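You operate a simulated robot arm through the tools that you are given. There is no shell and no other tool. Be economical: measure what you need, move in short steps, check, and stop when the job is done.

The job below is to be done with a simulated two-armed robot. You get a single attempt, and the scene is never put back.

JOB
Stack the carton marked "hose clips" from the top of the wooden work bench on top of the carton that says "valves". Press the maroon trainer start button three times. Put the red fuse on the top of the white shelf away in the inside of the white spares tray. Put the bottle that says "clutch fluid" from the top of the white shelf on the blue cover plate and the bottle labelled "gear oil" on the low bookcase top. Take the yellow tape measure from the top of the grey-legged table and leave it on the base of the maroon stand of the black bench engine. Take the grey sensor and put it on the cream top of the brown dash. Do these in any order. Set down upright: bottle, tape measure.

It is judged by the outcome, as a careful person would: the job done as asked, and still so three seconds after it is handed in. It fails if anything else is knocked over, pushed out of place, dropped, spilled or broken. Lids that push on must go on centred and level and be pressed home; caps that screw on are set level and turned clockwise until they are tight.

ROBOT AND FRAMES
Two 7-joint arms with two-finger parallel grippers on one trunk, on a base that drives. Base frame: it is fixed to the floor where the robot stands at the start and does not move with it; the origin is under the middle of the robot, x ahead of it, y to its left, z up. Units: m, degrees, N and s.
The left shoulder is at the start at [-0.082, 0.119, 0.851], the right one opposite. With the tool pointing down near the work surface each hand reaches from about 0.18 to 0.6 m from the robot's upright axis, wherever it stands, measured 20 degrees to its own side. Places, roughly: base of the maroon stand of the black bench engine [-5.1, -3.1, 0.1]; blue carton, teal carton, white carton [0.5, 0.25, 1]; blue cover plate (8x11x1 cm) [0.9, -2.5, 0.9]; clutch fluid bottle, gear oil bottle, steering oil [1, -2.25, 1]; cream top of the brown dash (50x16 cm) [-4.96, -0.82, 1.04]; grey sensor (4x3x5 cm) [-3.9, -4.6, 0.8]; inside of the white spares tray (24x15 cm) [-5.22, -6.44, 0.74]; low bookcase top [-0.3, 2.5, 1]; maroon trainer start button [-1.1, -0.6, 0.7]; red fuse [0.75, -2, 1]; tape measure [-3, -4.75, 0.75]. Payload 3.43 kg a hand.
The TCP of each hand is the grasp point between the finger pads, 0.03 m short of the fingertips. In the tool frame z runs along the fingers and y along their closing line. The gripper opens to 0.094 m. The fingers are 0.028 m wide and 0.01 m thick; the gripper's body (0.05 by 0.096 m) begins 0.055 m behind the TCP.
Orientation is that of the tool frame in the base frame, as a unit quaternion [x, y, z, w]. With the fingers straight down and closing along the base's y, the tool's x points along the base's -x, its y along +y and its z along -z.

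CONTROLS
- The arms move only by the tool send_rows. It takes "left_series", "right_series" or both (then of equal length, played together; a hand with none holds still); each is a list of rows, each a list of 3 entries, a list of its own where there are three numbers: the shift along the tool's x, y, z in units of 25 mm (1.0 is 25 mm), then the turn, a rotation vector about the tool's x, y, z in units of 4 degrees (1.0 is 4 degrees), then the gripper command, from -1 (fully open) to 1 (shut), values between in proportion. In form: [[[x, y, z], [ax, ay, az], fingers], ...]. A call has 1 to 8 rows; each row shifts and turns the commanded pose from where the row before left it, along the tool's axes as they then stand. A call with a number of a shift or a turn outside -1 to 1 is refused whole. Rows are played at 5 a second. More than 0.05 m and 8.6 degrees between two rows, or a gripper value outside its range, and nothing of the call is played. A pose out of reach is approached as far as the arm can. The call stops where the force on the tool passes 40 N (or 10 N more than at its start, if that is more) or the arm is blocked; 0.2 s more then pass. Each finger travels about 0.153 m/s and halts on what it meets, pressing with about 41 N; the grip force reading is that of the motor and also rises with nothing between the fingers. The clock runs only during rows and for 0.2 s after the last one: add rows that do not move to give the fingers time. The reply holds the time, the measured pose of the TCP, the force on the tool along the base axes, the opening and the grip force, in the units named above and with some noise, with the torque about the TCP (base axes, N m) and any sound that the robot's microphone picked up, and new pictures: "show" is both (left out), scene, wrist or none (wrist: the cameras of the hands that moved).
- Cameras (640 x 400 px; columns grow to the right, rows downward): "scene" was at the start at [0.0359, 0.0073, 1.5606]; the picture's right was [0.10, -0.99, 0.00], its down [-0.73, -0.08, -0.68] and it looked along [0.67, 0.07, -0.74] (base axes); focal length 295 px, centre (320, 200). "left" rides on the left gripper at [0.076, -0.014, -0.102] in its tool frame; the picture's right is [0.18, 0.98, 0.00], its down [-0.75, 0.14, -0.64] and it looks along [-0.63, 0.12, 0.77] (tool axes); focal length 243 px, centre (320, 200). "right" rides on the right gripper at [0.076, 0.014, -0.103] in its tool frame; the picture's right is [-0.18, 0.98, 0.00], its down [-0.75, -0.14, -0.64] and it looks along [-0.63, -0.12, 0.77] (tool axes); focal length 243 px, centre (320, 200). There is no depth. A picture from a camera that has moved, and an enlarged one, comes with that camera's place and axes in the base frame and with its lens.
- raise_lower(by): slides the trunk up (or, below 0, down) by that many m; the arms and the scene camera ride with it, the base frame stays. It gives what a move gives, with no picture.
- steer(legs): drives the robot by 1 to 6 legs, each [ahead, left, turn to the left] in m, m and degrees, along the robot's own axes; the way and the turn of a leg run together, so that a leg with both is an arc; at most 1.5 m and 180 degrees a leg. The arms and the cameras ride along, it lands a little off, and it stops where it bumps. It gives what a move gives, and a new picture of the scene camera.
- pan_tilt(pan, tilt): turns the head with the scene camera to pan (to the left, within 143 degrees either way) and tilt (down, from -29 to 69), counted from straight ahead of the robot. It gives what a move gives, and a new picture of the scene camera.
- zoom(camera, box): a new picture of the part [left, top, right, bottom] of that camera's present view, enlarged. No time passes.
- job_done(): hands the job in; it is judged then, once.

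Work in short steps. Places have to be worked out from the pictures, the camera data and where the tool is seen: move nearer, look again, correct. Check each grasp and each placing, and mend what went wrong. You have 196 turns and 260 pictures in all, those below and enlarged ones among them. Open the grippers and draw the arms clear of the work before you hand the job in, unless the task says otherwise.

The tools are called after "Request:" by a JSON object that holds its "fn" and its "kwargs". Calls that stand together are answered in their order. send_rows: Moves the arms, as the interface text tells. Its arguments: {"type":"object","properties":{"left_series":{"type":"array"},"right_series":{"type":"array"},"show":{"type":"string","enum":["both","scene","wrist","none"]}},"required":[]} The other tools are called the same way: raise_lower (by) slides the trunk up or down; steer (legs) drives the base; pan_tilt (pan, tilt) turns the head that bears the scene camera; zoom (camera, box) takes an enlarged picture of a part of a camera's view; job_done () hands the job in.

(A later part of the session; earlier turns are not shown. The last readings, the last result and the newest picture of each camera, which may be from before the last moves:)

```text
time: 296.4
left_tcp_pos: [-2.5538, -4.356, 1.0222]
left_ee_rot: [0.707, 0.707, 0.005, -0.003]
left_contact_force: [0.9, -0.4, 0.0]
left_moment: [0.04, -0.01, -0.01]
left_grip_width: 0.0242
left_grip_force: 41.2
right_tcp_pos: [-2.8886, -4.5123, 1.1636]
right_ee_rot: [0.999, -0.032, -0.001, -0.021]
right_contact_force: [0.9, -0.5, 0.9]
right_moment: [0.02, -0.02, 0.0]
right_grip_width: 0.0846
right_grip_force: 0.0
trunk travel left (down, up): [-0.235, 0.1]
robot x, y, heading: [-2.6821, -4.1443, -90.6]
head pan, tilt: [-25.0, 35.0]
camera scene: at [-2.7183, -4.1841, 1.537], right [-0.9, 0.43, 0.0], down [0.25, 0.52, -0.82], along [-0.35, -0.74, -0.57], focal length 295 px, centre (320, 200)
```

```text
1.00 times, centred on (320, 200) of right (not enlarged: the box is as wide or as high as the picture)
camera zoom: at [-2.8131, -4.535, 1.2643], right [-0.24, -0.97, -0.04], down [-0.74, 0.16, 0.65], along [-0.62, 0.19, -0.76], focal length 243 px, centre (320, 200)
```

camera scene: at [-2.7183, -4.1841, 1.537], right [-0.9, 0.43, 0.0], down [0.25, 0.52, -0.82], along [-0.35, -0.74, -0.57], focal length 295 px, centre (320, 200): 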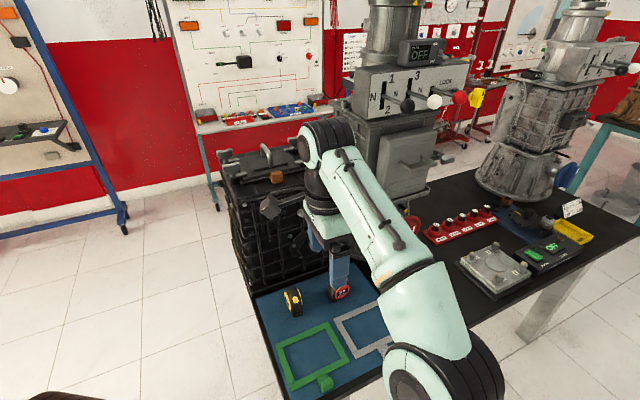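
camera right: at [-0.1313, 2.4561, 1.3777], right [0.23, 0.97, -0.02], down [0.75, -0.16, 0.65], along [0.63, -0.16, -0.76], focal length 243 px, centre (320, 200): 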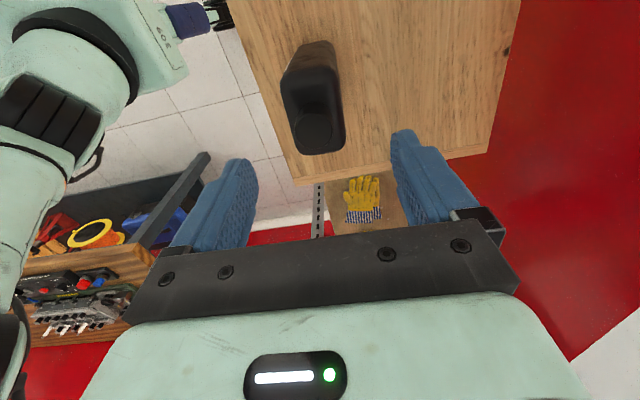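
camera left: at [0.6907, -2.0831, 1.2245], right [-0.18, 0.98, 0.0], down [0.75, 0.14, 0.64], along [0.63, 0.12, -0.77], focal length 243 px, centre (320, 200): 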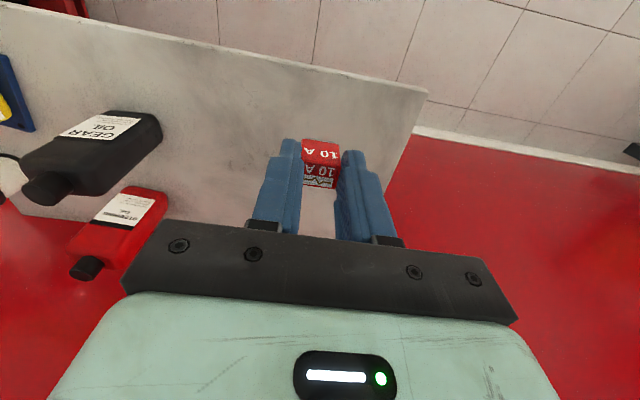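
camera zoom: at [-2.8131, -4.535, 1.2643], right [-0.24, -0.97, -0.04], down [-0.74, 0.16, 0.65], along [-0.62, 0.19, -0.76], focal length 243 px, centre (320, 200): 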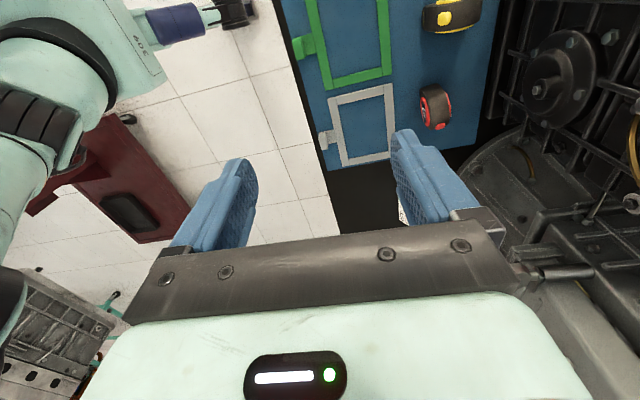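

Yellow tape at [-2.885, -4.705] standing with its long side along y, so I turn the right hand back by 90° (closing along x).

Request:
{"fn": "send_rows", "kwargs": {"right_series": [[[0, 0, 0], [0, 0, -1], -1], [[0, 0, 0], [0, 0, -1], -1], [[0, 0, 0], [0, 0, -1], -1], [[0, 0, 0], [0, 0, -1], -1], [[0, 0, 0], [0, 0, -1], -1], [[0, 0, 0], [0, 0, -1], -1], [[0, 0, 0], [0, 0, -1], -1], [[0, 0, 0], [0, 0, -1], -1]], "show": "none"}}

Request:
{"fn": "send_rows", "kwargs": {"right_series": [[[0, 0, 0], [0, 0, -1], -1], [[0, 0, 0], [0, 0, -1], -1], [[0, 0, 0], [0, 0, -1], -1], [[0, 0, 0], [0, 0, -1], -1], [[0, 0, 0], [0, 0, -1], -1], [[0, 0, 0], [0, 0, -1], -1], [[0, 0, 0], [0, 0, -1], -1], [[0, 0, 0], [0, 0, -1], -1]], "show": "none"}}

Request:
{"fn": "send_rows", "kwargs": {"right_series": [[[0, 0, 0], [0, 0, -1], -1], [[0, 0, 0], [0, 0, -1], -1], [[0, 0, 0], [0, 0, -1], -1], [[0, 0, 0], [0, 0, -1], -1], [[0, 0, 0], [0, 0, -1], -1], [[0, 0, 0], [0, 0, -1], -1], [[0, 0, 0], [0, 0, -0.5], -1]], "show": "wrist"}}

```text
time: 298.2
left_tcp_pos: [-2.5529, -4.3559, 1.0221]
left_ee_rot: [0.707, 0.707, 0.005, -0.004]
left_contact_force: [0.0, -0.2, -0.1]
left_moment: [-0.01, 0.0, 0.01]
left_grip_width: 0.0243
left_grip_force: 41.8
right_tcp_pos: [-2.8888, -4.512, 1.1631]
right_ee_rot: [0.969, 0.246, 0.006, -0.021]
right_contact_force: [-0.4, 0.7, -0.4]
right_moment: [0.02, 0.01, 0.0]
right_grip_width: 0.0941
right_grip_force: 0.1
trunk travel left (down, up): [-0.235, 0.1]
robot x, y, heading: [-2.6823, -4.1443, -90.5]
head pan, tilt: [-25.0, 35.0]
```

```text
time: 300.0
left_tcp_pos: [-2.5533, -4.3545, 1.0216]
left_ee_rot: [0.707, 0.707, 0.005, -0.003]
left_contact_force: [0.6, -0.1, -0.5]
left_moment: [0.01, 0.05, 0.02]
left_grip_width: 0.0242
left_grip_force: 41.2
right_tcp_pos: [-2.8888, -4.5106, 1.1634]
right_ee_rot: [0.864, 0.503, 0.011, -0.018]
right_contact_force: [-0.8, -0.2, 0.7]
right_moment: [0.03, 0.01, 0.02]
right_grip_width: 0.0941
right_grip_force: 0.0
trunk travel left (down, up): [-0.235, 0.1]
robot x, y, heading: [-2.6827, -4.1483, -90.3]
head pan, tilt: [-25.0, 35.0]
```

```text
time: 301.6
left_tcp_pos: [-2.5526, -4.3555, 1.0226]
left_ee_rot: [0.707, 0.707, 0.004, -0.004]
left_contact_force: [0.0, 0.2, 0.3]
left_moment: [0.01, 0.01, 0.01]
left_grip_width: 0.0242
left_grip_force: 41.3
right_tcp_pos: [-2.8894, -4.5114, 1.1636]
right_ee_rot: [0.729, 0.685, 0.014, -0.016]
right_contact_force: [-1.1, -0.7, 0.0]
right_moment: [0.01, 0.03, -0.03]
right_grip_width: 0.0941
right_grip_force: 0.0
trunk travel left (down, up): [-0.235, 0.1]
robot x, y, heading: [-2.6792, -4.1471, -90.6]
head pan, tilt: [-25.0, 35.0]
camera right: at [-2.8693, -4.4406, 1.2683], right [0.97, -0.24, -0.01], down [-0.19, -0.77, 0.61], along [-0.16, -0.59, -0.79], focal length 243 px, centre (320, 200)
```

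right: 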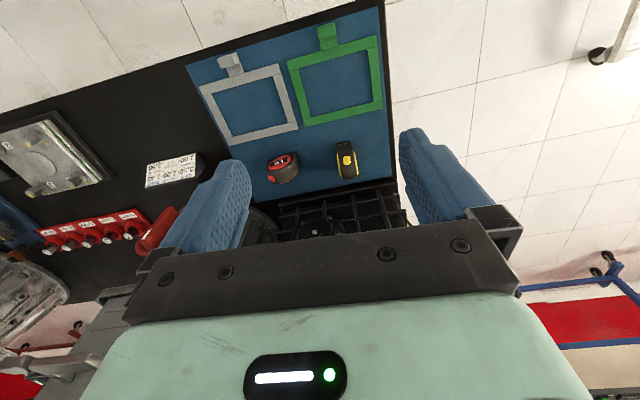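

Request:
{"fn": "send_rows", "kwargs": {"right_series": [[[-0.5, 0, 0.5], [0, -0.3, 0], -1], [[-0.5, 0, 0.5], [0, -0.31, 0], -1], [[-0.5, 0, 0.5], [0, 0, 0], -1], [[-0.5, 0, 0.5], [0, 0, 0], -1]], "show": "none"}}

Request:
{"fn": "zoom", "kwargs": {"camera": "right", "box": [240, 80, 440, 205]}}

```text
time: 302.6
left_tcp_pos: [-2.5537, -4.3563, 1.0224]
left_ee_rot: [0.707, 0.707, 0.005, -0.004]
left_contact_force: [-0.2, -0.1, -0.2]
left_moment: [0.02, 0.04, 0.02]
left_grip_width: 0.0247
left_grip_force: 41.3
right_tcp_pos: [-2.8909, -4.5609, 1.1114]
right_ee_rot: [0.729, 0.685, -0.001, -0.001]
right_contact_force: [-0.1, -0.7, -0.4]
right_moment: [0.02, -0.04, -0.01]
right_grip_width: 0.0942
right_grip_force: 0.1
trunk travel left (down, up): [-0.235, 0.1]
robot x, y, heading: [-2.6822, -4.1449, -90.2]
head pan, tilt: [-25.0, 35.0]
```

```text
3.20 times, centred on (340, 142) of right
camera zoom: at [-2.8726, -4.4855, 1.2136], right [0.97, -0.24, 0.0], down [-0.19, -0.74, 0.64], along [-0.16, -0.62, -0.77], focal length 776 px, centre (256, 384)
```

zoom: 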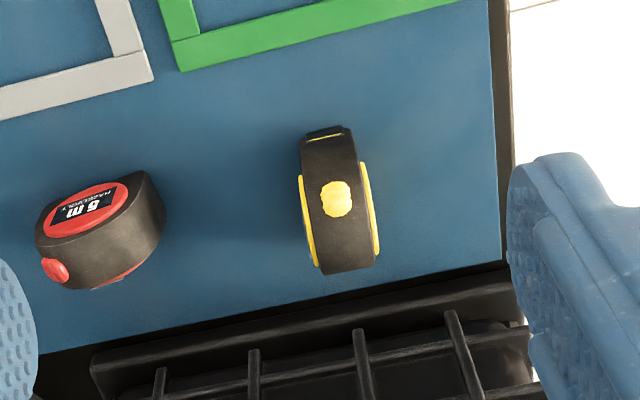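

The tape's long axis matches the hand's yaw. Centre ≈ [-2.88, -4.70]. I move over it while descending to z ≈ 0.95 and check.

Request:
{"fn": "send_rows", "kwargs": {"right_series": [[[-0.66, 0.1, 0.6], [0, 0, 0], -1], [[-0.66, 0.1, 0.6], [0, 0, 0], -1], [[-0.66, 0.1, 0.6], [0, 0, 0], -1], [[-0.66, 0.1, 0.6], [0, 0, 0], -1], [[-0.66, 0.1, 1], [0, 0, 0], -1], [[-0.66, 0.1, 1], [0, 0, 0], -1], [[-0.66, 0.1, 1], [0, 0, 0], -1], [[-0.66, 0.1, 1], [0, 0, 0], -1]], "show": "both"}}

```text
time: 304.4
left_tcp_pos: [-2.5523, -4.3566, 1.0219]
left_ee_rot: [0.707, 0.707, 0.004, -0.004]
left_contact_force: [0.0, -0.7, -0.3]
left_moment: [0.01, 0.01, 0.01]
left_grip_width: 0.0243
left_grip_force: 40.9
right_tcp_pos: [-2.8809, -4.6656, 0.9522]
right_ee_rot: [0.729, 0.685, 0.0, 0.0]
right_contact_force: [0.4, 0.2, 0.0]
right_moment: [-0.05, 0.02, -0.01]
right_grip_width: 0.0941
right_grip_force: 0.0
right hand out of reach, approached as far as the arm can: row 4, 6, 7, 8
trunk travel left (down, up): [-0.235, 0.1]
robot x, y, heading: [-2.6767, -4.146, -90.4]
head pan, tilt: [-25.0, 35.0]
camera scene: at [-2.7184, -4.1837, 1.537], right [-0.9, 0.43, 0.0], down [0.25, 0.52, -0.82], along [-0.35, -0.74, -0.57], focal length 295 px, centre (320, 200)
camera right: at [-2.8602, -4.5899, 1.0533], right [0.97, -0.25, 0.0], down [-0.19, -0.74, 0.64], along [-0.16, -0.62, -0.77], focal length 243 px, centre (320, 200)
```

scene: 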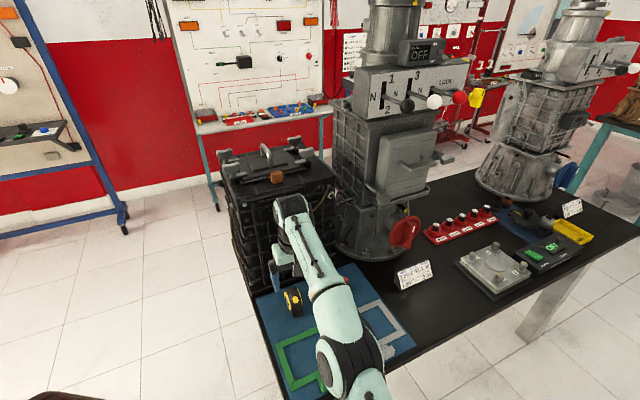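
right: 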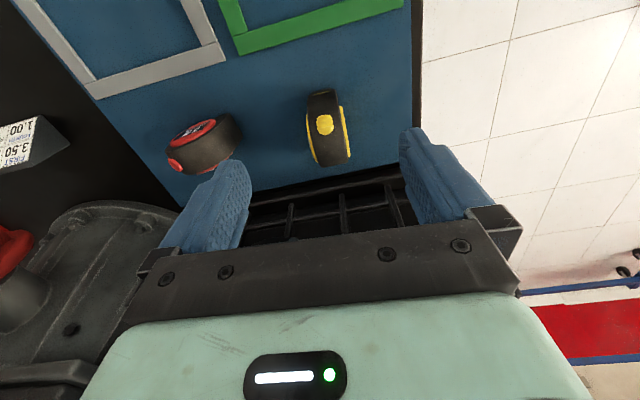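

Slightly out of reach; I drive 4 cm nearer, bringing the hand over the tape.

Request:
{"fn": "steer", "kwargs": {"legs": [[0.04, 0, 0]]}}

Request:
{"fn": "send_rows", "kwargs": {"right_series": [[[0, 0, 0.6], [0, 0, 0], -1], [[0, 0, 0.6], [0, 0, 0], -1], [[0, 0, 0.6], [0, 0, 0], -1]], "show": "wrist"}}

```text
time: 305.2
left_tcp_pos: [-2.5535, -4.3962, 1.0218]
left_ee_rot: [0.707, 0.707, 0.005, -0.004]
left_contact_force: [-0.7, -0.4, -0.3]
left_moment: [0.03, -0.02, -0.02]
left_grip_width: 0.0242
left_grip_force: 41.2
right_tcp_pos: [-2.88, -4.7045, 0.9505]
right_ee_rot: [0.729, 0.685, -0.002, -0.001]
right_contact_force: [-0.5, -0.4, 0.9]
right_moment: [0.02, 0.0, 0.01]
right_grip_width: 0.0939
right_grip_force: 0.1
trunk travel left (down, up): [-0.235, 0.1]
robot x, y, heading: [-2.6835, -4.1852, -90.4]
head pan, tilt: [-25.0, 35.0]
camera scene: at [-2.7185, -4.2248, 1.5369], right [-0.9, 0.43, 0.0], down [0.25, 0.52, -0.82], along [-0.35, -0.74, -0.57], focal length 295 px, centre (320, 200)
```

scene: 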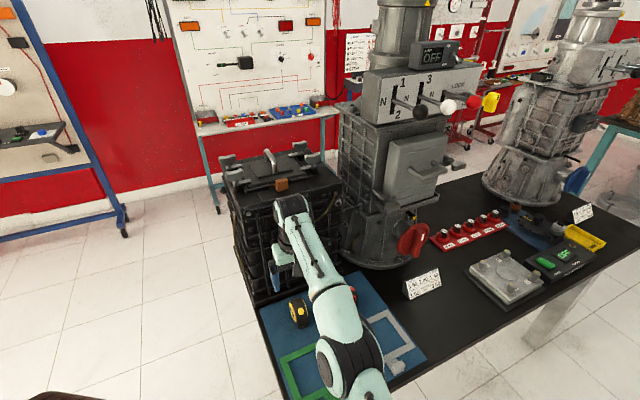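

```text
time: 306.1
left_tcp_pos: [-2.5534, -4.3949, 1.022]
left_ee_rot: [0.707, 0.707, 0.005, -0.004]
left_contact_force: [0.0, 0.0, -1.5]
left_moment: [0.01, 0.0, 0.0]
left_grip_width: 0.0243
left_grip_force: 41.3
right_tcp_pos: [-2.8797, -4.7147, 0.9094]
right_ee_rot: [0.729, 0.684, 0.0, -0.001]
right_contact_force: [0.1, -0.1, 0.3]
right_moment: [-0.02, -0.02, 0.03]
right_grip_width: 0.0942
right_grip_force: 0.0
right hand out of reach, approached as far as the arm can: row 2, 3
trunk travel left (down, up): [-0.235, 0.1]
robot x, y, heading: [-2.6835, -4.1872, -90.5]
head pan, tilt: [-25.0, 35.0]
camera right: at [-2.8607, -4.6395, 1.0115], right [0.97, -0.24, 0.0], down [-0.19, -0.74, 0.64], along [-0.16, -0.62, -0.77], focal length 243 px, centre (320, 200)
```

right: 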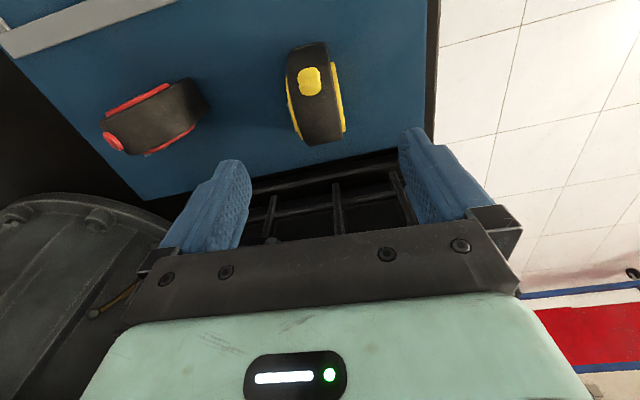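

The hand is at its reach limit with the command running past. I drive 3 cm nearer and pull the hand back so it sits at y ≈ -4.70 within reach.

Request:
{"fn": "steer", "kwargs": {"legs": [[0.03, 0, 0]]}}

Request:
{"fn": "send_rows", "kwargs": {"right_series": [[[1, 0, 0], [0, 0, 0], -1], [[0.8, 0, 0], [0, 0, 0], -1], [[0, 0, 0], [0, 0, 0], -1]], "show": "none"}}

```text
time: 306.9
left_tcp_pos: [-2.5533, -4.4267, 1.0222]
left_ee_rot: [0.707, 0.707, 0.005, -0.004]
left_contact_force: [1.1, -1.3, -0.3]
left_moment: [0.02, 0.01, 0.02]
left_grip_width: 0.0242
left_grip_force: 41.6
right_tcp_pos: [-2.8803, -4.7446, 0.9093]
right_ee_rot: [0.729, 0.685, 0.0, -0.002]
right_contact_force: [-0.1, -0.5, -0.4]
right_moment: [0.03, -0.01, -0.03]
right_grip_width: 0.094
right_grip_force: 0.1
trunk travel left (down, up): [-0.235, 0.1]
robot x, y, heading: [-2.6843, -4.2182, -90.3]
head pan, tilt: [-25.0, 35.0]
camera scene: at [-2.7187, -4.2551, 1.5369], right [-0.9, 0.43, 0.0], down [0.25, 0.52, -0.82], along [-0.35, -0.74, -0.57], focal length 295 px, centre (320, 200)
```

scene: 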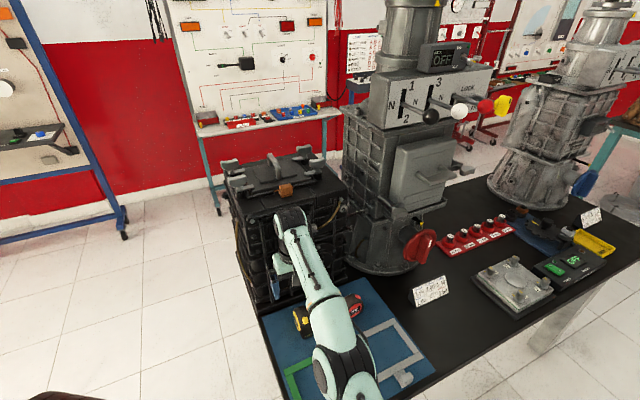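

```text
time: 307.7
left_tcp_pos: [-2.5541, -4.4257, 1.0217]
left_ee_rot: [0.707, 0.707, 0.005, -0.004]
left_contact_force: [0.0, -0.2, 0.0]
left_moment: [0.02, -0.01, -0.03]
left_grip_width: 0.0241
left_grip_force: 41.0
right_tcp_pos: [-2.8774, -4.7416, 0.9204]
right_ee_rot: [0.728, 0.685, 0.0, -0.001]
right_contact_force: [0.8, 0.5, 0.2]
right_moment: [0.05, 0.0, -0.01]
right_grip_width: 0.0938
right_grip_force: 0.1
right hand out of reach, approached as far as the arm can: row 1, 2
trunk travel left (down, up): [-0.235, 0.1]
robot x, y, heading: [-2.6821, -4.2126, -90.2]
head pan, tilt: [-25.0, 35.0]
```

Request:
{"fn": "send_rows", "kwargs": {"right_series": [[[0.7, 0, 0], [0, 0, 0], -1], [[0, 0, 0], [0, 0, 0], -1], [[0, 0, 0], [0, 0, 0], -1]], "show": "wrist"}}

```text
time: 308.5
left_tcp_pos: [-2.5537, -4.4259, 1.0232]
left_ee_rot: [0.708, 0.707, 0.005, -0.003]
left_contact_force: [0.6, -0.5, -0.7]
left_moment: [0.0, -0.01, 0.04]
left_grip_width: 0.0242
left_grip_force: 41.2
right_tcp_pos: [-2.8777, -4.739, 0.9219]
right_ee_rot: [0.728, 0.685, 0.0, -0.002]
right_contact_force: [1.0, 0.1, 0.6]
right_moment: [0.0, -0.03, -0.02]
right_grip_width: 0.0939
right_grip_force: 0.0
right hand out of reach, approached as far as the arm can: row 1
trunk travel left (down, up): [-0.235, 0.1]
robot x, y, heading: [-2.6821, -4.2174, -90.3]
head pan, tilt: [-25.0, 35.0]
camera right: at [-2.8584, -4.6663, 1.0239], right [0.97, -0.24, 0.0], down [-0.19, -0.74, 0.64], along [-0.16, -0.62, -0.77], focal length 243 px, centre (320, 200)
```

right: 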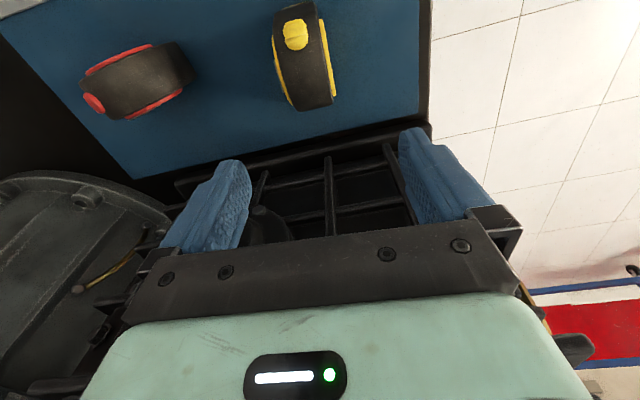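

The arm is stuck at some limit; I try moving up and back to free it.

Request:
{"fn": "send_rows", "kwargs": {"right_series": [[[0.5, 0, -1], [0, 0, 0], -1], [[0.5, 0, -1], [0, 0, 0], -1], [[0.5, 0, -1], [0, 0, 0], -1], [[0, 0, 0], [0, 0, 0], -1]], "show": "scene"}}

```text
time: 309.5
left_tcp_pos: [-2.5537, -4.4254, 1.0224]
left_ee_rot: [0.707, 0.707, 0.005, -0.005]
left_contact_force: [1.0, -0.2, -1.1]
left_moment: [-0.01, -0.02, -0.03]
left_grip_width: 0.0244
left_grip_force: 40.7
right_tcp_pos: [-2.877, -4.7129, 0.9975]
right_ee_rot: [0.729, 0.685, 0.0, -0.004]
right_contact_force: [0.3, -0.2, 0.1]
right_moment: [0.0, -0.01, 0.0]
right_grip_width: 0.0938
right_grip_force: 0.0
right hand out of reach, approached as far as the arm can: row 1, 2
trunk travel left (down, up): [-0.235, 0.1]
robot x, y, heading: [-2.6827, -4.2169, -90.2]
head pan, tilt: [-25.0, 35.0]
camera scene: at [-2.7188, -4.2539, 1.537], right [-0.9, 0.43, 0.0], down [0.25, 0.52, -0.82], along [-0.35, -0.74, -0.57], focal length 295 px, centre (320, 200)
```

scene: 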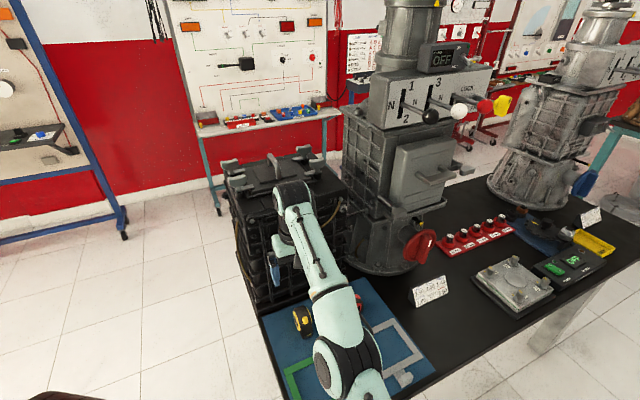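

It follows again at this height. I trim to y ≈ -4.70 and descend in steps.

Request:
{"fn": "send_rows", "kwargs": {"right_series": [[[0.5, 0, 0], [0, 0, 0], -1], [[0, 0, 0.8], [0, 0, 0], -1], [[0, 0, 0.8], [0, 0, 0], -1], [[0, 0, 0.8], [0, 0, 0], -1], [[0, 0, 0.8], [0, 0, 0], -1], [[0, 0, 0], [0, 0, 0], -1]], "show": "none"}}

```text
time: 310.9
left_tcp_pos: [-2.5525, -4.4253, 1.0218]
left_ee_rot: [0.708, 0.706, 0.005, -0.003]
left_contact_force: [-0.1, -0.6, -0.2]
left_moment: [0.0, 0.02, 0.02]
left_grip_width: 0.0246
left_grip_force: 41.2
right_tcp_pos: [-2.8777, -4.738, 0.9316]
right_ee_rot: [0.729, 0.685, 0.001, -0.001]
right_contact_force: [0.0, -0.1, 0.2]
right_moment: [0.0, 0.01, 0.03]
right_grip_width: 0.0941
right_grip_force: 0.0
right hand out of reach, approached as far as the arm can: row 1, 2, 3, 4, 5
trunk travel left (down, up): [-0.235, 0.1]
robot x, y, heading: [-2.6819, -4.2168, -90.3]
head pan, tilt: [-25.0, 35.0]
```

The arm rides along some joint limit. I test whether a 10° wrist turn frees it.

Request:
{"fn": "send_rows", "kwargs": {"right_series": [[[0, 0, 0], [0, 0, 1], -1], [[0, 0, 0], [0, 0, 1], -1], [[0, 0, 0], [0, 0, 0.5], -1], [[0, 0, 0], [0, 0, 0], -1]], "show": "none"}}

```text
time: 311.9
left_tcp_pos: [-2.5538, -4.4265, 1.0213]
left_ee_rot: [0.706, 0.708, 0.005, -0.004]
left_contact_force: [0.2, -0.3, 0.0]
left_moment: [-0.04, 0.01, -0.02]
left_grip_width: 0.0241
left_grip_force: 40.9
right_tcp_pos: [-2.8777, -4.7381, 0.9299]
right_ee_rot: [0.786, 0.618, -0.001, -0.001]
right_contact_force: [-1.1, 0.4, -0.2]
right_moment: [0.01, -0.01, -0.03]
right_grip_width: 0.0939
right_grip_force: 0.1
trunk travel left (down, up): [-0.235, 0.1]
robot x, y, heading: [-2.6823, -4.2191, -90.4]
head pan, tilt: [-25.0, 35.0]
```

So it's an inner limit: the robot stands too near. I back up 10 cm, undo the turn, and extend outward while descending.

Request:
{"fn": "steer", "kwargs": {"legs": [[-0.1, 0, 0]]}}

Request:
{"fn": "send_rows", "kwargs": {"right_series": [[[-0.6, 0, 0], [0, 0, -1], -1], [[-0.6, 0, 0], [0, 0, -1], -1], [[-0.6, 0, 0], [0, 0, -0.5], -1], [[-0.6, 0, 0], [0, 0, 0], -1], [[0, 0, 0.7], [0, 0, 0], -1], [[0, 0, 0.7], [0, 0, 0], -1], [[0, 0, 0], [0, 0, 0], -1]], "show": "wrist"}}

```text
time: 313.0
left_tcp_pos: [-2.5537, -4.3282, 1.0218]
left_ee_rot: [0.708, 0.706, 0.005, -0.003]
left_contact_force: [-0.2, 0.3, -0.2]
left_moment: [-0.02, 0.02, 0.01]
left_grip_width: 0.0242
left_grip_force: 41.2
right_tcp_pos: [-2.8765, -4.642, 0.931]
right_ee_rot: [0.785, 0.619, -0.001, -0.001]
right_contact_force: [0.6, -0.3, 0.1]
right_moment: [-0.04, 0.01, 0.0]
right_grip_width: 0.0942
right_grip_force: 0.0
trunk travel left (down, up): [-0.235, 0.1]
robot x, y, heading: [-2.6829, -4.1221, -90.2]
head pan, tilt: [-25.0, 35.0]
camera scene: at [-2.7182, -4.1563, 1.537], right [-0.9, 0.43, 0.0], down [0.24, 0.52, -0.82], along [-0.35, -0.74, -0.57], focal length 295 px, centre (320, 200)
```

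scene: 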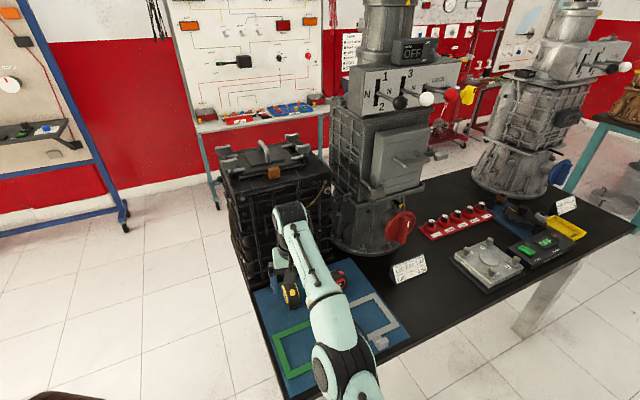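

```text
time: 314.6
left_tcp_pos: [-2.5525, -4.3295, 1.0226]
left_ee_rot: [0.707, 0.707, 0.005, -0.004]
left_contact_force: [-0.2, 0.3, 0.1]
left_moment: [0.02, -0.01, 0.0]
left_grip_width: 0.0245
left_grip_force: 40.7
right_tcp_pos: [-2.8801, -4.6554, 0.8773]
right_ee_rot: [0.729, 0.685, 0.0, -0.002]
right_contact_force: [0.4, 0.3, -0.3]
right_moment: [-0.01, 0.02, -0.01]
right_grip_width: 0.094
right_grip_force: 0.0
right hand out of reach, approached as far as the arm can: row 1, 2, 3, 4, 6
trunk travel left (down, up): [-0.235, 0.1]
robot x, y, heading: [-2.6832, -4.1198, -90.5]
head pan, tilt: [-25.0, 35.0]
camera right: at [-2.8597, -4.5805, 0.9797], right [0.97, -0.24, 0.0], down [-0.18, -0.75, 0.64], along [-0.16, -0.62, -0.77], focal length 243 px, centre (320, 200)
```

right: 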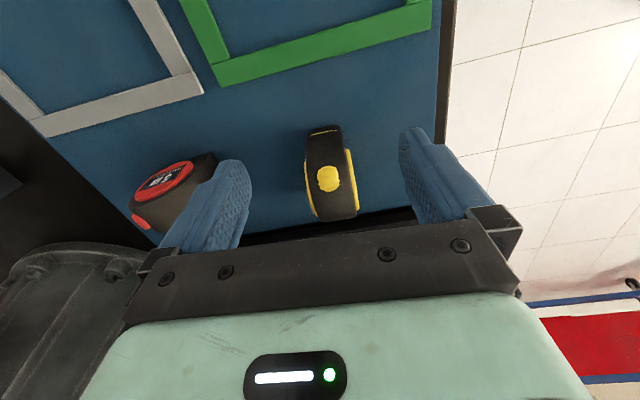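

I test by going straight up 0.2 m, noting whether the reach flag appears.

Request:
{"fn": "send_rows", "kwargs": {"right_series": [[[0, 0, -1], [0, 0, 0], -1], [[0, 0, -1], [0, 0, 0], -1], [[0, 0, -1], [0, 0, 0], -1], [[0, 0, -1], [0, 0, 0], -1], [[1, 0, -1], [0, 0, 0], -1], [[1, 0, -1], [0, 0, 0], -1], [[1, 0, -1], [0, 0, 0], -1], [[1, 0, -1], [0, 0, 0], -1]], "show": "scene"}}

```text
time: 316.4
left_tcp_pos: [-2.5521, -4.3292, 1.0215]
left_ee_rot: [0.707, 0.707, 0.005, -0.003]
left_contact_force: [1.2, -0.6, 0.2]
left_moment: [-0.01, 0.0, 0.01]
left_grip_width: 0.0244
left_grip_force: 40.4
right_tcp_pos: [-2.8687, -4.5322, 1.0593]
right_ee_rot: [0.728, 0.685, 0.0, -0.001]
right_contact_force: [-0.2, -1.2, 1.0]
right_moment: [-0.01, 0.0, -0.03]
right_grip_width: 0.0941
right_grip_force: 0.1
right hand out of reach, approached as far as the arm can: row 2, 3, 4
trunk travel left (down, up): [-0.235, 0.1]
robot x, y, heading: [-2.683, -4.1203, -90.5]
head pan, tilt: [-25.0, 35.0]
camera scene: at [-2.7182, -4.1562, 1.537], right [-0.9, 0.43, 0.0], down [0.24, 0.52, -0.82], along [-0.35, -0.74, -0.57], focal length 295 px, centre (320, 200)
```

scene: 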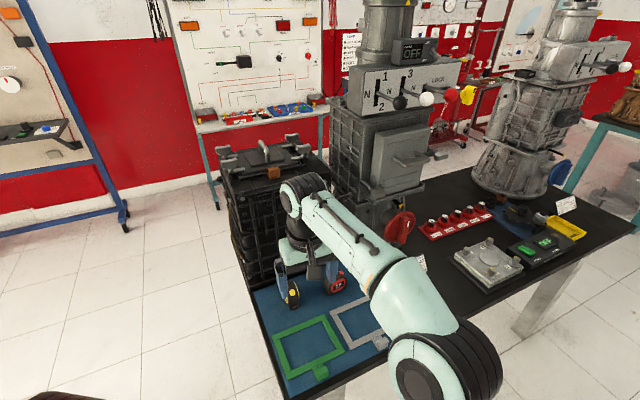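

Freed: the arm had locked straight. I drive 0.1 m nearer with the elbow bent, then go over the tape.

Request:
{"fn": "steer", "kwargs": {"legs": [[0.1, 0, 0]]}}

Request:
{"fn": "send_rows", "kwargs": {"right_series": [[[-0.6, -0.08, 1], [0, 0, 0], -1], [[-0.6, -0.08, 1], [0, 0, 0], -1], [[-0.6, -0.08, 1], [0, 0, 0], -1], [[-0.6, -0.08, 1], [0, 0, 0], -1], [[-0.4, -0.08, 1], [0, 0, 0], -1], [[0, 0, 1], [0, 0, 0], -1]], "show": "both"}}

```text
time: 317.6
left_tcp_pos: [-2.5527, -4.4293, 1.022]
left_ee_rot: [0.707, 0.707, 0.005, -0.004]
left_contact_force: [-1.2, -0.6, -1.2]
left_moment: [0.01, -0.02, -0.01]
left_grip_width: 0.0241
left_grip_force: 41.3
right_tcp_pos: [-2.8704, -4.6334, 1.0577]
right_ee_rot: [0.729, 0.685, -0.001, -0.002]
right_contact_force: [0.8, 0.2, 0.0]
right_moment: [0.04, 0.0, -0.01]
right_grip_width: 0.0939
right_grip_force: 0.1
trunk travel left (down, up): [-0.235, 0.1]
robot x, y, heading: [-2.6834, -4.2205, -90.0]
head pan, tilt: [-25.0, 35.0]
camera scene: at [-2.7186, -4.2577, 1.5369], right [-0.9, 0.43, 0.0], down [0.24, 0.52, -0.82], along [-0.35, -0.74, -0.57], focal length 295 px, centre (320, 200)
```

scene: 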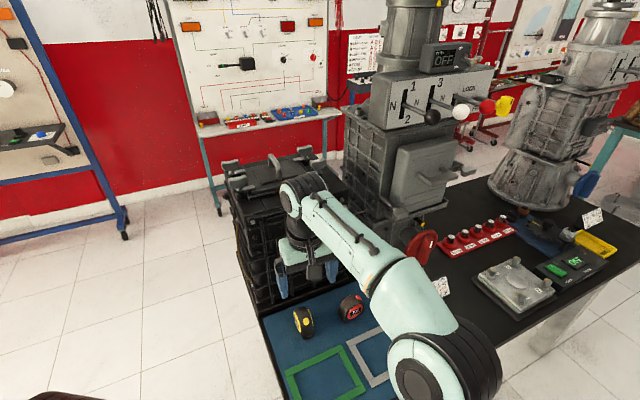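

```text
time: 319.0
left_tcp_pos: [-2.5528, -4.4288, 1.0211]
left_ee_rot: [0.706, 0.708, 0.006, -0.003]
left_contact_force: [0.6, 0.5, -0.4]
left_moment: [0.01, 0.02, -0.03]
left_grip_width: 0.0242
left_grip_force: 41.6
right_tcp_pos: [-2.8844, -4.7038, 0.9073]
right_ee_rot: [0.728, 0.686, -0.001, -0.001]
right_contact_force: [0.0, -0.3, 0.9]
right_moment: [-0.02, 0.0, 0.03]
right_grip_width: 0.0941
right_grip_force: 0.0
trunk travel left (down, up): [-0.235, 0.1]
robot x, y, heading: [-2.6822, -4.2198, -90.2]
head pan, tilt: [-25.0, 35.0]
camera scene: at [-2.7186, -4.2571, 1.537], right [-0.9, 0.43, 0.0], down [0.24, 0.52, -0.82], along [-0.35, -0.74, -0.57], focal length 295 px, centre (320, 200)
camera right: at [-2.8645, -4.6286, 1.0098], right [0.97, -0.24, 0.0], down [-0.18, -0.74, 0.64], along [-0.16, -0.62, -0.77], focal length 243 px, centre (320, 200)
```

scene: 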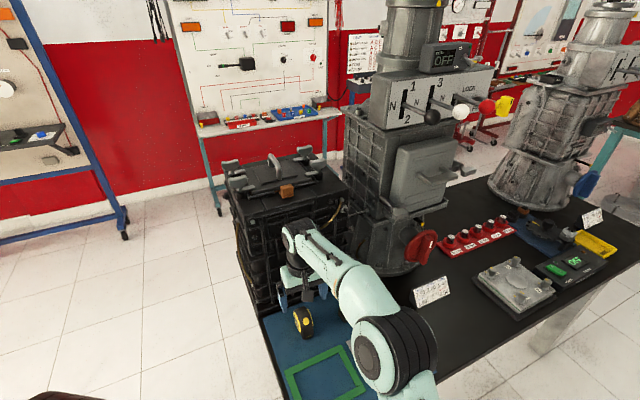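
right: 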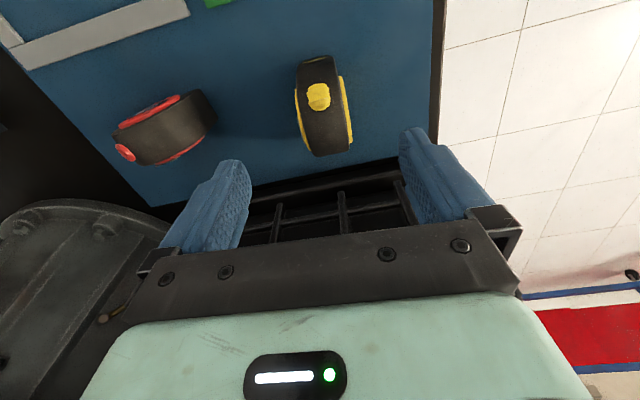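

Centred on the tape. I descend to z ≈ 0.795 and close.

Request:
{"fn": "send_rows", "kwargs": {"right_series": [[[0, 0.1, 0.9], [0, 0, 0], -1], [[0, 0, 0.9], [0, 0, 0], -1], [[0, 0, 0.9], [0, 0, 0], -1], [[0, 0, 0.9], [0, 0, 0], -1], [[0, 0, 0.9], [0, 0, 0], -1], [[0, 0, 0], [0, 0, 0], 1], [[0, 0, 0], [0, 0, 0], 1], [[0, 0, 0], [0, 0, 0], 1]], "show": "wrist"}}

```text
time: 320.5
left_tcp_pos: [-2.5527, -4.4283, 1.0213]
left_ee_rot: [0.707, 0.707, 0.005, -0.003]
left_contact_force: [0.3, -0.5, -0.5]
left_moment: [0.02, -0.01, 0.01]
left_grip_width: 0.0242
left_grip_force: 40.7
right_tcp_pos: [-2.8802, -4.7067, 0.8036]
right_ee_rot: [0.728, 0.685, -0.003, 0.005]
right_contact_force: [1.7, 5.3, 10.4]
right_moment: [0.32, 0.21, -0.12]
right_grip_width: 0.0364
right_grip_force: 40.7
trunk travel left (down, up): [-0.235, 0.1]
robot x, y, heading: [-2.6829, -4.2187, -90.3]
head pan, tilt: [-25.0, 35.0]
stopped in row 7 (right hand): the force on the tool passed its limit at 42 N (the readings are from after the stop); the commanded pose is now the measured one
camera right: at [-2.8621, -4.6305, 0.9043], right [0.97, -0.24, 0.0], down [-0.19, -0.74, 0.65], along [-0.16, -0.63, -0.76], focal length 243 px, centre (320, 200)
```

right: 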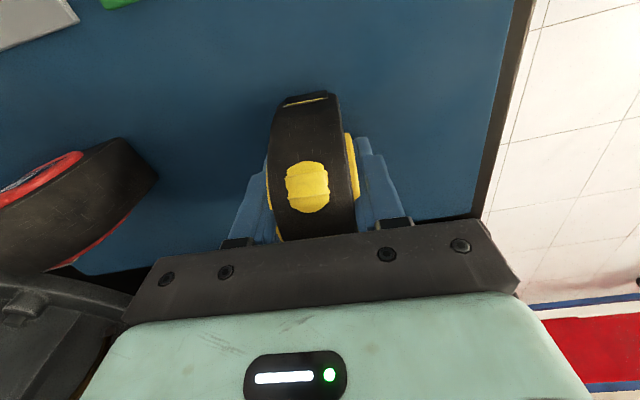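

Tips touched the mat (z ≈ 0.77) and the tape is gripped (0.036). I lift slowly.

Request:
{"fn": "send_rows", "kwargs": {"right_series": [[[0, 0, -0.2], [0, 0, 0], 1], [[0, 0, -0.3], [0, 0, 0], 1], [[0, 0, -0.6], [0, 0, 0], 1], [[0, 0, -1], [0, 0, 0], 1], [[0, 0, -1], [0, 0, 0], 1], [[0, 0, 0], [0, 0, 0], 1]], "show": "both"}}

```text
time: 321.9
left_tcp_pos: [-2.5522, -4.4289, 1.0216]
left_ee_rot: [0.706, 0.708, 0.006, -0.003]
left_contact_force: [-0.3, 0.5, -0.1]
left_moment: [0.02, -0.03, -0.01]
left_grip_width: 0.0242
left_grip_force: 40.6
right_tcp_pos: [-2.8811, -4.7059, 0.8788]
right_ee_rot: [0.728, 0.685, -0.003, 0.003]
right_contact_force: [0.1, 0.0, -2.0]
right_moment: [0.0, 0.01, 0.05]
right_grip_width: 0.036
right_grip_force: 41.7
trunk travel left (down, up): [-0.235, 0.1]
robot x, y, heading: [-2.6807, -4.2214, -90.4]
head pan, tilt: [-25.0, 35.0]
camera scene: at [-2.7187, -4.2572, 1.537], right [-0.9, 0.43, 0.0], down [0.24, 0.52, -0.82], along [-0.35, -0.74, -0.57], focal length 295 px, centre (320, 200)
camera right: at [-2.8616, -4.6298, 0.9807], right [0.97, -0.24, 0.0], down [-0.19, -0.74, 0.65], along [-0.16, -0.63, -0.76], focal length 243 px, centre (320, 200)
```

scene: 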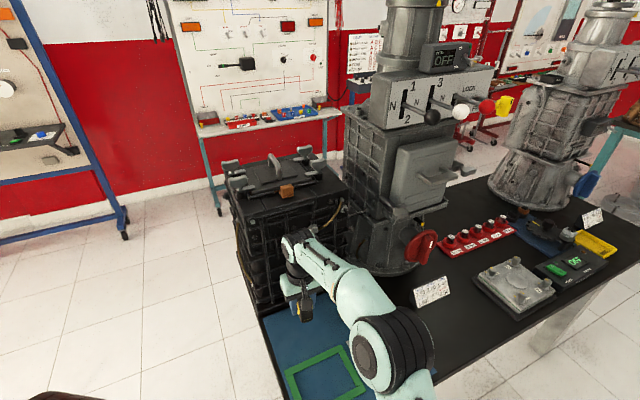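
right: 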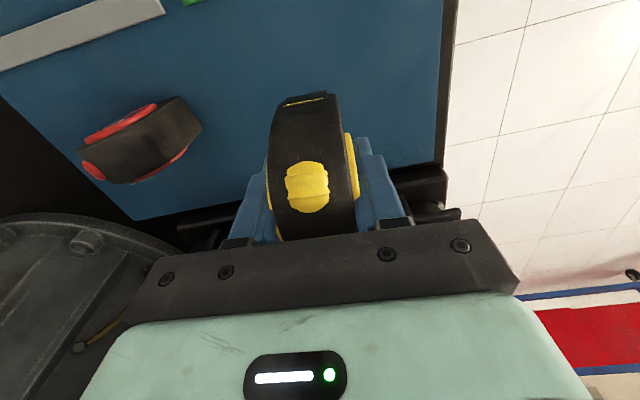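

Tape held well. I raise and retract the right hand, then look west for the route to the tray.

Request:
{"fn": "send_rows", "kwargs": {"right_series": [[[0, 0, -1], [0, 0, 0], 1], [[0.3, 0, -1], [0, 0, 0], 1], [[0.6, 0, -1], [0, 0, 0], 1], [[1, 0, -1], [0, 0, 0], 1], [[1, 0, -1], [0, 0, 0], 1], [[1, 0, -1], [0, 0, 0], 1], [[1, 0, 0], [0, 0, 0], 1], [[1, 0, 0], [0, 0, 0], 1]], "show": "none"}}

Request:
{"fn": "steer", "kwargs": {"legs": [[0.0, 0.0, 0.5], [-0.15, 0, 0]]}}

Request:
{"fn": "pan_tilt", "kwargs": {"pan": -85, "tilt": 22}}

```text
time: 323.7
left_tcp_pos: [-2.5534, -4.4285, 1.0214]
left_ee_rot: [0.706, 0.708, 0.005, -0.002]
left_contact_force: [0.6, 0.2, 0.2]
left_moment: [0.01, 0.01, 0.0]
left_grip_width: 0.0242
left_grip_force: 41.3
right_tcp_pos: [-2.8733, -4.5567, 1.0286]
right_ee_rot: [0.728, 0.685, -0.004, 0.003]
right_contact_force: [-0.3, -0.2, -3.2]
right_moment: [-0.02, 0.01, -0.01]
right_grip_width: 0.0361
right_grip_force: 41.0
trunk travel left (down, up): [-0.235, 0.1]
robot x, y, heading: [-2.6828, -4.2241, -90.1]
head pan, tilt: [-25.0, 35.0]
```

```text
time: 325.4
left_tcp_pos: [-2.5518, -4.2777, 1.0217]
left_ee_rot: [0.704, 0.71, 0.005, -0.001]
left_contact_force: [-0.9, 0.4, 0.1]
left_moment: [-0.04, 0.03, -0.02]
left_grip_width: 0.0244
left_grip_force: 40.7
right_tcp_pos: [-2.8705, -4.4093, 1.0274]
right_ee_rot: [0.725, 0.689, -0.003, 0.003]
right_contact_force: [0.3, 1.5, -2.9]
right_moment: [-0.01, -0.01, 0.0]
right_grip_width: 0.036
right_grip_force: 41.5
trunk travel left (down, up): [-0.235, 0.1]
robot x, y, heading: [-2.6795, -4.0736, -89.8]
head pan, tilt: [-25.0, 35.0]
camera scene: at [-2.719, -4.1069, 1.537], right [-0.91, 0.42, 0.0], down [0.24, 0.52, -0.82], along [-0.34, -0.74, -0.57], focal length 295 px, centre (320, 200)
```

scene: 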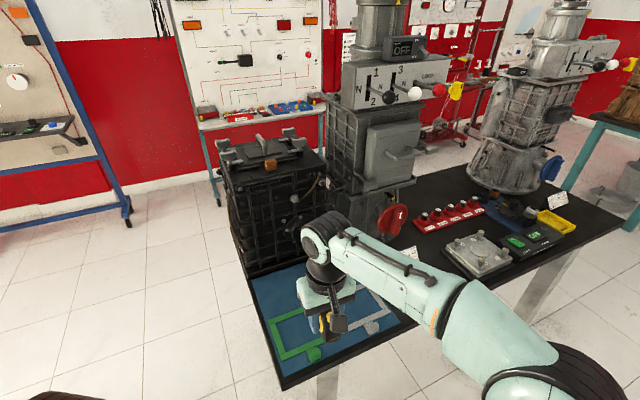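

```text
time: 326.7
left_tcp_pos: [-2.5518, -4.2791, 1.0218]
left_ee_rot: [0.704, 0.71, 0.005, -0.004]
left_contact_force: [-0.1, 0.2, -0.8]
left_moment: [0.04, 0.01, 0.0]
left_grip_width: 0.0245
left_grip_force: 41.2
right_tcp_pos: [-2.8711, -4.4089, 1.0272]
right_ee_rot: [0.725, 0.688, -0.003, 0.003]
right_contact_force: [1.1, 0.9, -2.9]
right_moment: [0.02, -0.02, -0.01]
right_grip_width: 0.0361
right_grip_force: 40.9
trunk travel left (down, up): [-0.235, 0.1]
robot x, y, heading: [-2.6835, -4.069, -89.9]
head pan, tilt: [-85.0, 22.0]
camera scene: at [-2.7745, -4.0364, 1.5576], right [-0.09, 1.0, 0.0], down [0.37, 0.03, -0.93], along [-0.92, -0.09, -0.37], focal length 295 px, centre (320, 200)
```

scene: 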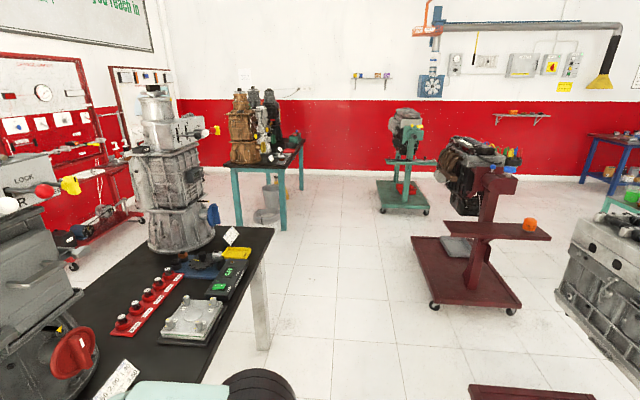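

Good view: the corridor along y ≈ -3.95 is open, with the black engine stand at right ahead. I zoom on the red boards at left for the spares tray.

Request:
{"fn": "zoom", "kwargs": {"camera": "scene", "box": [0, 60, 240, 260]}}

Request:
{"fn": "zoom", "kwargs": {"camera": "scene", "box": [400, 110, 560, 320]}}

```text
2.00 times, centred on (120, 160) of scene
camera zoom: at [-2.7745, -4.0364, 1.5576], right [-0.09, 1.0, 0.0], down [0.37, 0.03, -0.93], along [-0.92, -0.09, -0.37], focal length 590 px, centre (720, 280)
```

zoom: 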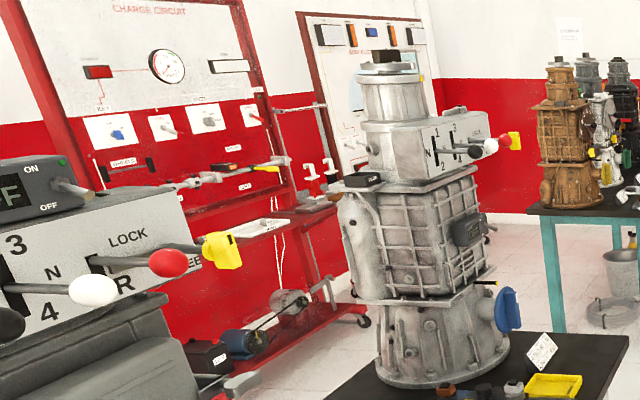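

```text
1.90 times, centred on (480, 215) of scene
camera zoom: at [-2.7745, -4.0364, 1.5576], right [-0.09, 1.0, 0.0], down [0.37, 0.03, -0.93], along [-0.92, -0.09, -0.37], focal length 562 px, centre (15, 171)
```

zoom: 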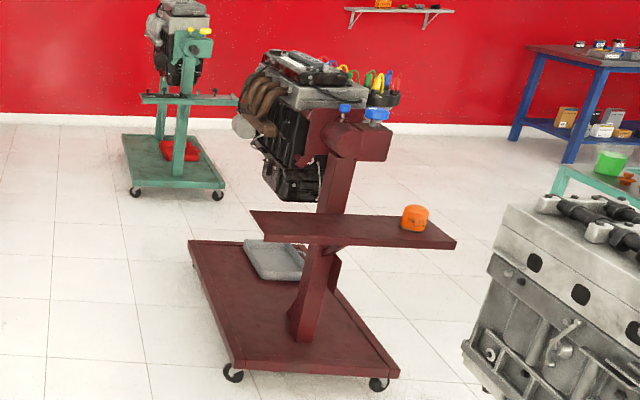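

The black bench engine's maroon base spans x -5.46…-4.52, y -3.38…-2.78, its south strip is free. I go there first with the tape: back, turn west, drive to x ≈ -5.15, then face north.

Request:
{"fn": "steer", "kwargs": {"legs": [[-0.12, 0, 0], [0, 0, -90], [1.5, 0, 0], [0.97, 0, 0], [0, 0, -90]]}}

Request:
{"fn": "pan_tilt", "kwargs": {"pan": 0, "tilt": 45}}

```text
time: 347.1
left_tcp_pos: [-5.2984, -3.8189, 1.0218]
left_ee_rot: [0.733, -0.681, 0.003, 0.006]
left_contact_force: [0.2, 0.1, -0.6]
left_moment: [-0.02, 0.01, -0.02]
left_grip_width: 0.0244
left_grip_force: 41.5
right_tcp_pos: [-4.9869, -3.6688, 1.0286]
right_ee_rot: [0.71, -0.704, -0.003, -0.003]
right_contact_force: [0.0, 0.2, -1.8]
right_moment: [0.02, 0.0, -0.03]
right_grip_width: 0.0361
right_grip_force: 40.5
trunk travel left (down, up): [-0.235, 0.1]
robot x, y, heading: [-5.1537, -4.0181, 93.8]
head pan, tilt: [-85.0, 22.0]
camera scene: at [-5.0583, -4.0481, 1.5576], right [0.15, -0.99, 0.0], down [-0.37, -0.06, -0.93], along [0.92, 0.14, -0.37], focal length 295 px, centre (320, 200)
```

scene: 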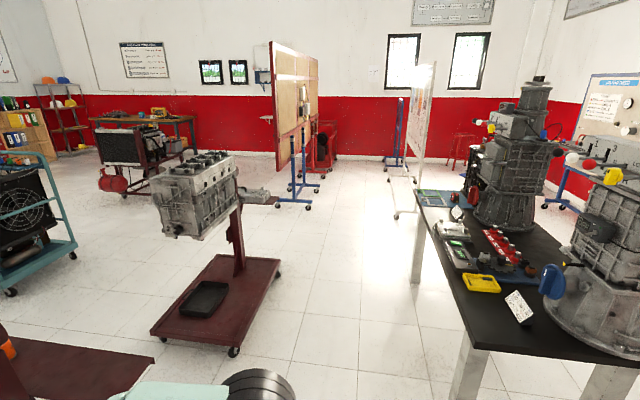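

```text
time: 348.7
left_tcp_pos: [-5.2981, -3.8184, 1.0215]
left_ee_rot: [0.733, -0.681, 0.003, 0.005]
left_contact_force: [0.2, 0.2, -0.7]
left_moment: [0.0, -0.03, 0.02]
left_grip_width: 0.0244
left_grip_force: 40.7
right_tcp_pos: [-4.9877, -3.6679, 1.0272]
right_ee_rot: [0.711, -0.704, -0.003, -0.004]
right_contact_force: [-0.1, 0.0, -2.3]
right_moment: [-0.02, -0.01, 0.0]
right_grip_width: 0.0359
right_grip_force: 41.4
trunk travel left (down, up): [-0.235, 0.1]
robot x, y, heading: [-5.155, -4.0156, 94.0]
head pan, tilt: [0.0, 45.0]
camera scene: at [-5.1554, -3.9813, 1.5222], right [1.0, 0.07, 0.0], down [0.05, -0.71, -0.71], along [-0.05, 0.71, -0.71], focal length 295 px, centre (320, 200)
```

scene: 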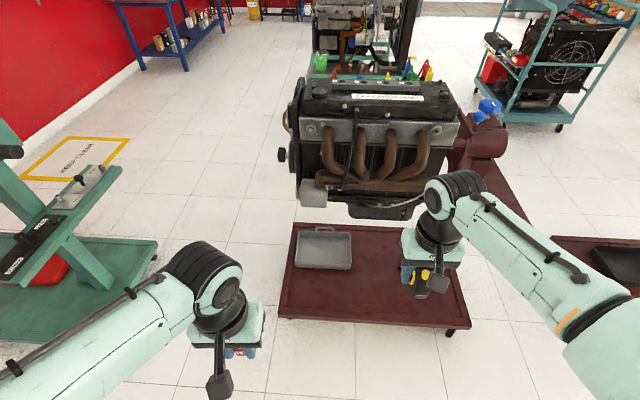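

Base edge y ≈ -3.37; free spot at ≈ [-5.02, -3.23] beside the grey tray. I lower the trunk fully and the right hand, before driving in beneath the engine's overhang.

Request:
{"fn": "raise_lower", "kwargs": {"by": -0.235}}

Request:
{"fn": "send_rows", "kwargs": {"right_series": [[[0, 0, 1], [0, 0, 0], 1], [[0, 0, 1], [0, 0, 0], 1], [[0, 0, 1], [0, 0, 0], 1], [[0, 0, 1], [0, 0, 0], 1], [[0, 0, 1], [0, 0, 0], 1], [[0, 0, 1], [0, 0, 0], 1], [[0, 0, 1], [0, 0, 0], 1], [[0, 0, 1], [0, 0, 0], 1]], "show": "none"}}

Request:
{"fn": "send_rows", "kwargs": {"right_series": [[[0, 0, 1], [0, 0, 0], 1], [[0, 0, 1], [0, 0, 0], 1], [[0, 0, 1], [0, 0, 0], 1], [[0, 0, 1], [0, 0, 0], 1], [[0, 0, 1], [0, 0, 0], 1], [[0, 0, 1], [0, 0, 0], 1], [[0, 0, 1], [0, 0, 0], 1], [[0, 0, 1], [0, 0, 0], 1]], "show": "wrist"}}

```text
time: 351.1
left_tcp_pos: [-5.2987, -3.819, 0.7869]
left_ee_rot: [0.732, -0.681, 0.004, 0.005]
left_contact_force: [0.4, 0.1, 0.5]
left_moment: [-0.03, 0.01, 0.02]
left_grip_width: 0.0243
left_grip_force: 41.2
right_tcp_pos: [-4.9877, -3.6671, 0.7942]
right_ee_rot: [0.711, -0.704, -0.003, -0.003]
right_contact_force: [0.0, 0.7, -2.3]
right_moment: [0.0, 0.03, 0.02]
right_grip_width: 0.036
right_grip_force: 40.5
trunk travel left (down, up): [0.0, 0.335]
robot x, y, heading: [-5.1538, -4.0182, 93.9]
head pan, tilt: [0.0, 45.0]
```

```text
time: 352.9
left_tcp_pos: [-5.2968, -3.8196, 0.7869]
left_ee_rot: [0.733, -0.68, 0.003, 0.006]
left_contact_force: [-0.4, 0.3, 0.3]
left_moment: [-0.01, -0.01, -0.02]
left_grip_width: 0.0242
left_grip_force: 41.2
right_tcp_pos: [-4.9877, -3.6667, 0.5908]
right_ee_rot: [0.71, -0.704, -0.002, -0.004]
right_contact_force: [0.0, -1.1, -2.2]
right_moment: [-0.01, -0.02, 0.03]
right_grip_width: 0.0363
right_grip_force: 41.4
trunk travel left (down, up): [0.0, 0.335]
robot x, y, heading: [-5.1544, -4.0183, 93.8]
head pan, tilt: [0.0, 45.0]
```

```text
time: 354.8
left_tcp_pos: [-5.2975, -3.819, 0.7868]
left_ee_rot: [0.733, -0.681, 0.003, 0.006]
left_contact_force: [-0.2, 0.6, 0.0]
left_moment: [0.0, -0.01, 0.0]
left_grip_width: 0.0243
left_grip_force: 40.6
right_tcp_pos: [-4.9867, -3.6649, 0.3913]
right_ee_rot: [0.712, -0.703, -0.004, -0.004]
right_contact_force: [0.8, -0.3, -2.8]
right_moment: [-0.01, -0.01, 0.0]
right_grip_width: 0.036
right_grip_force: 41.1
trunk travel left (down, up): [0.0, 0.335]
robot x, y, heading: [-5.1528, -4.0183, 94.0]
head pan, tilt: [0.0, 45.0]
camera right: at [-5.0005, -3.7413, 0.4931], right [-0.98, 0.17, 0.0], down [0.13, 0.75, 0.65], along [0.11, 0.64, -0.76], focal length 243 px, centre (320, 200)
```

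right: 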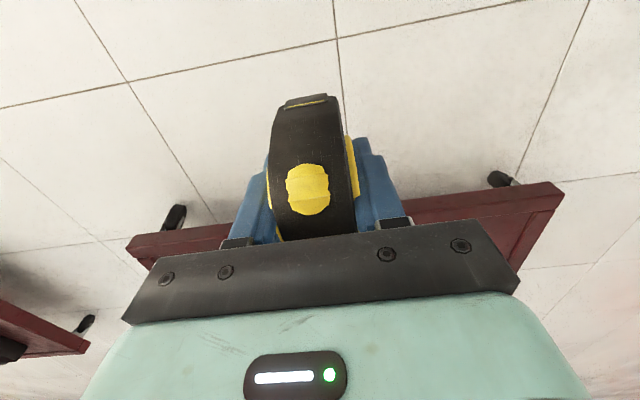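

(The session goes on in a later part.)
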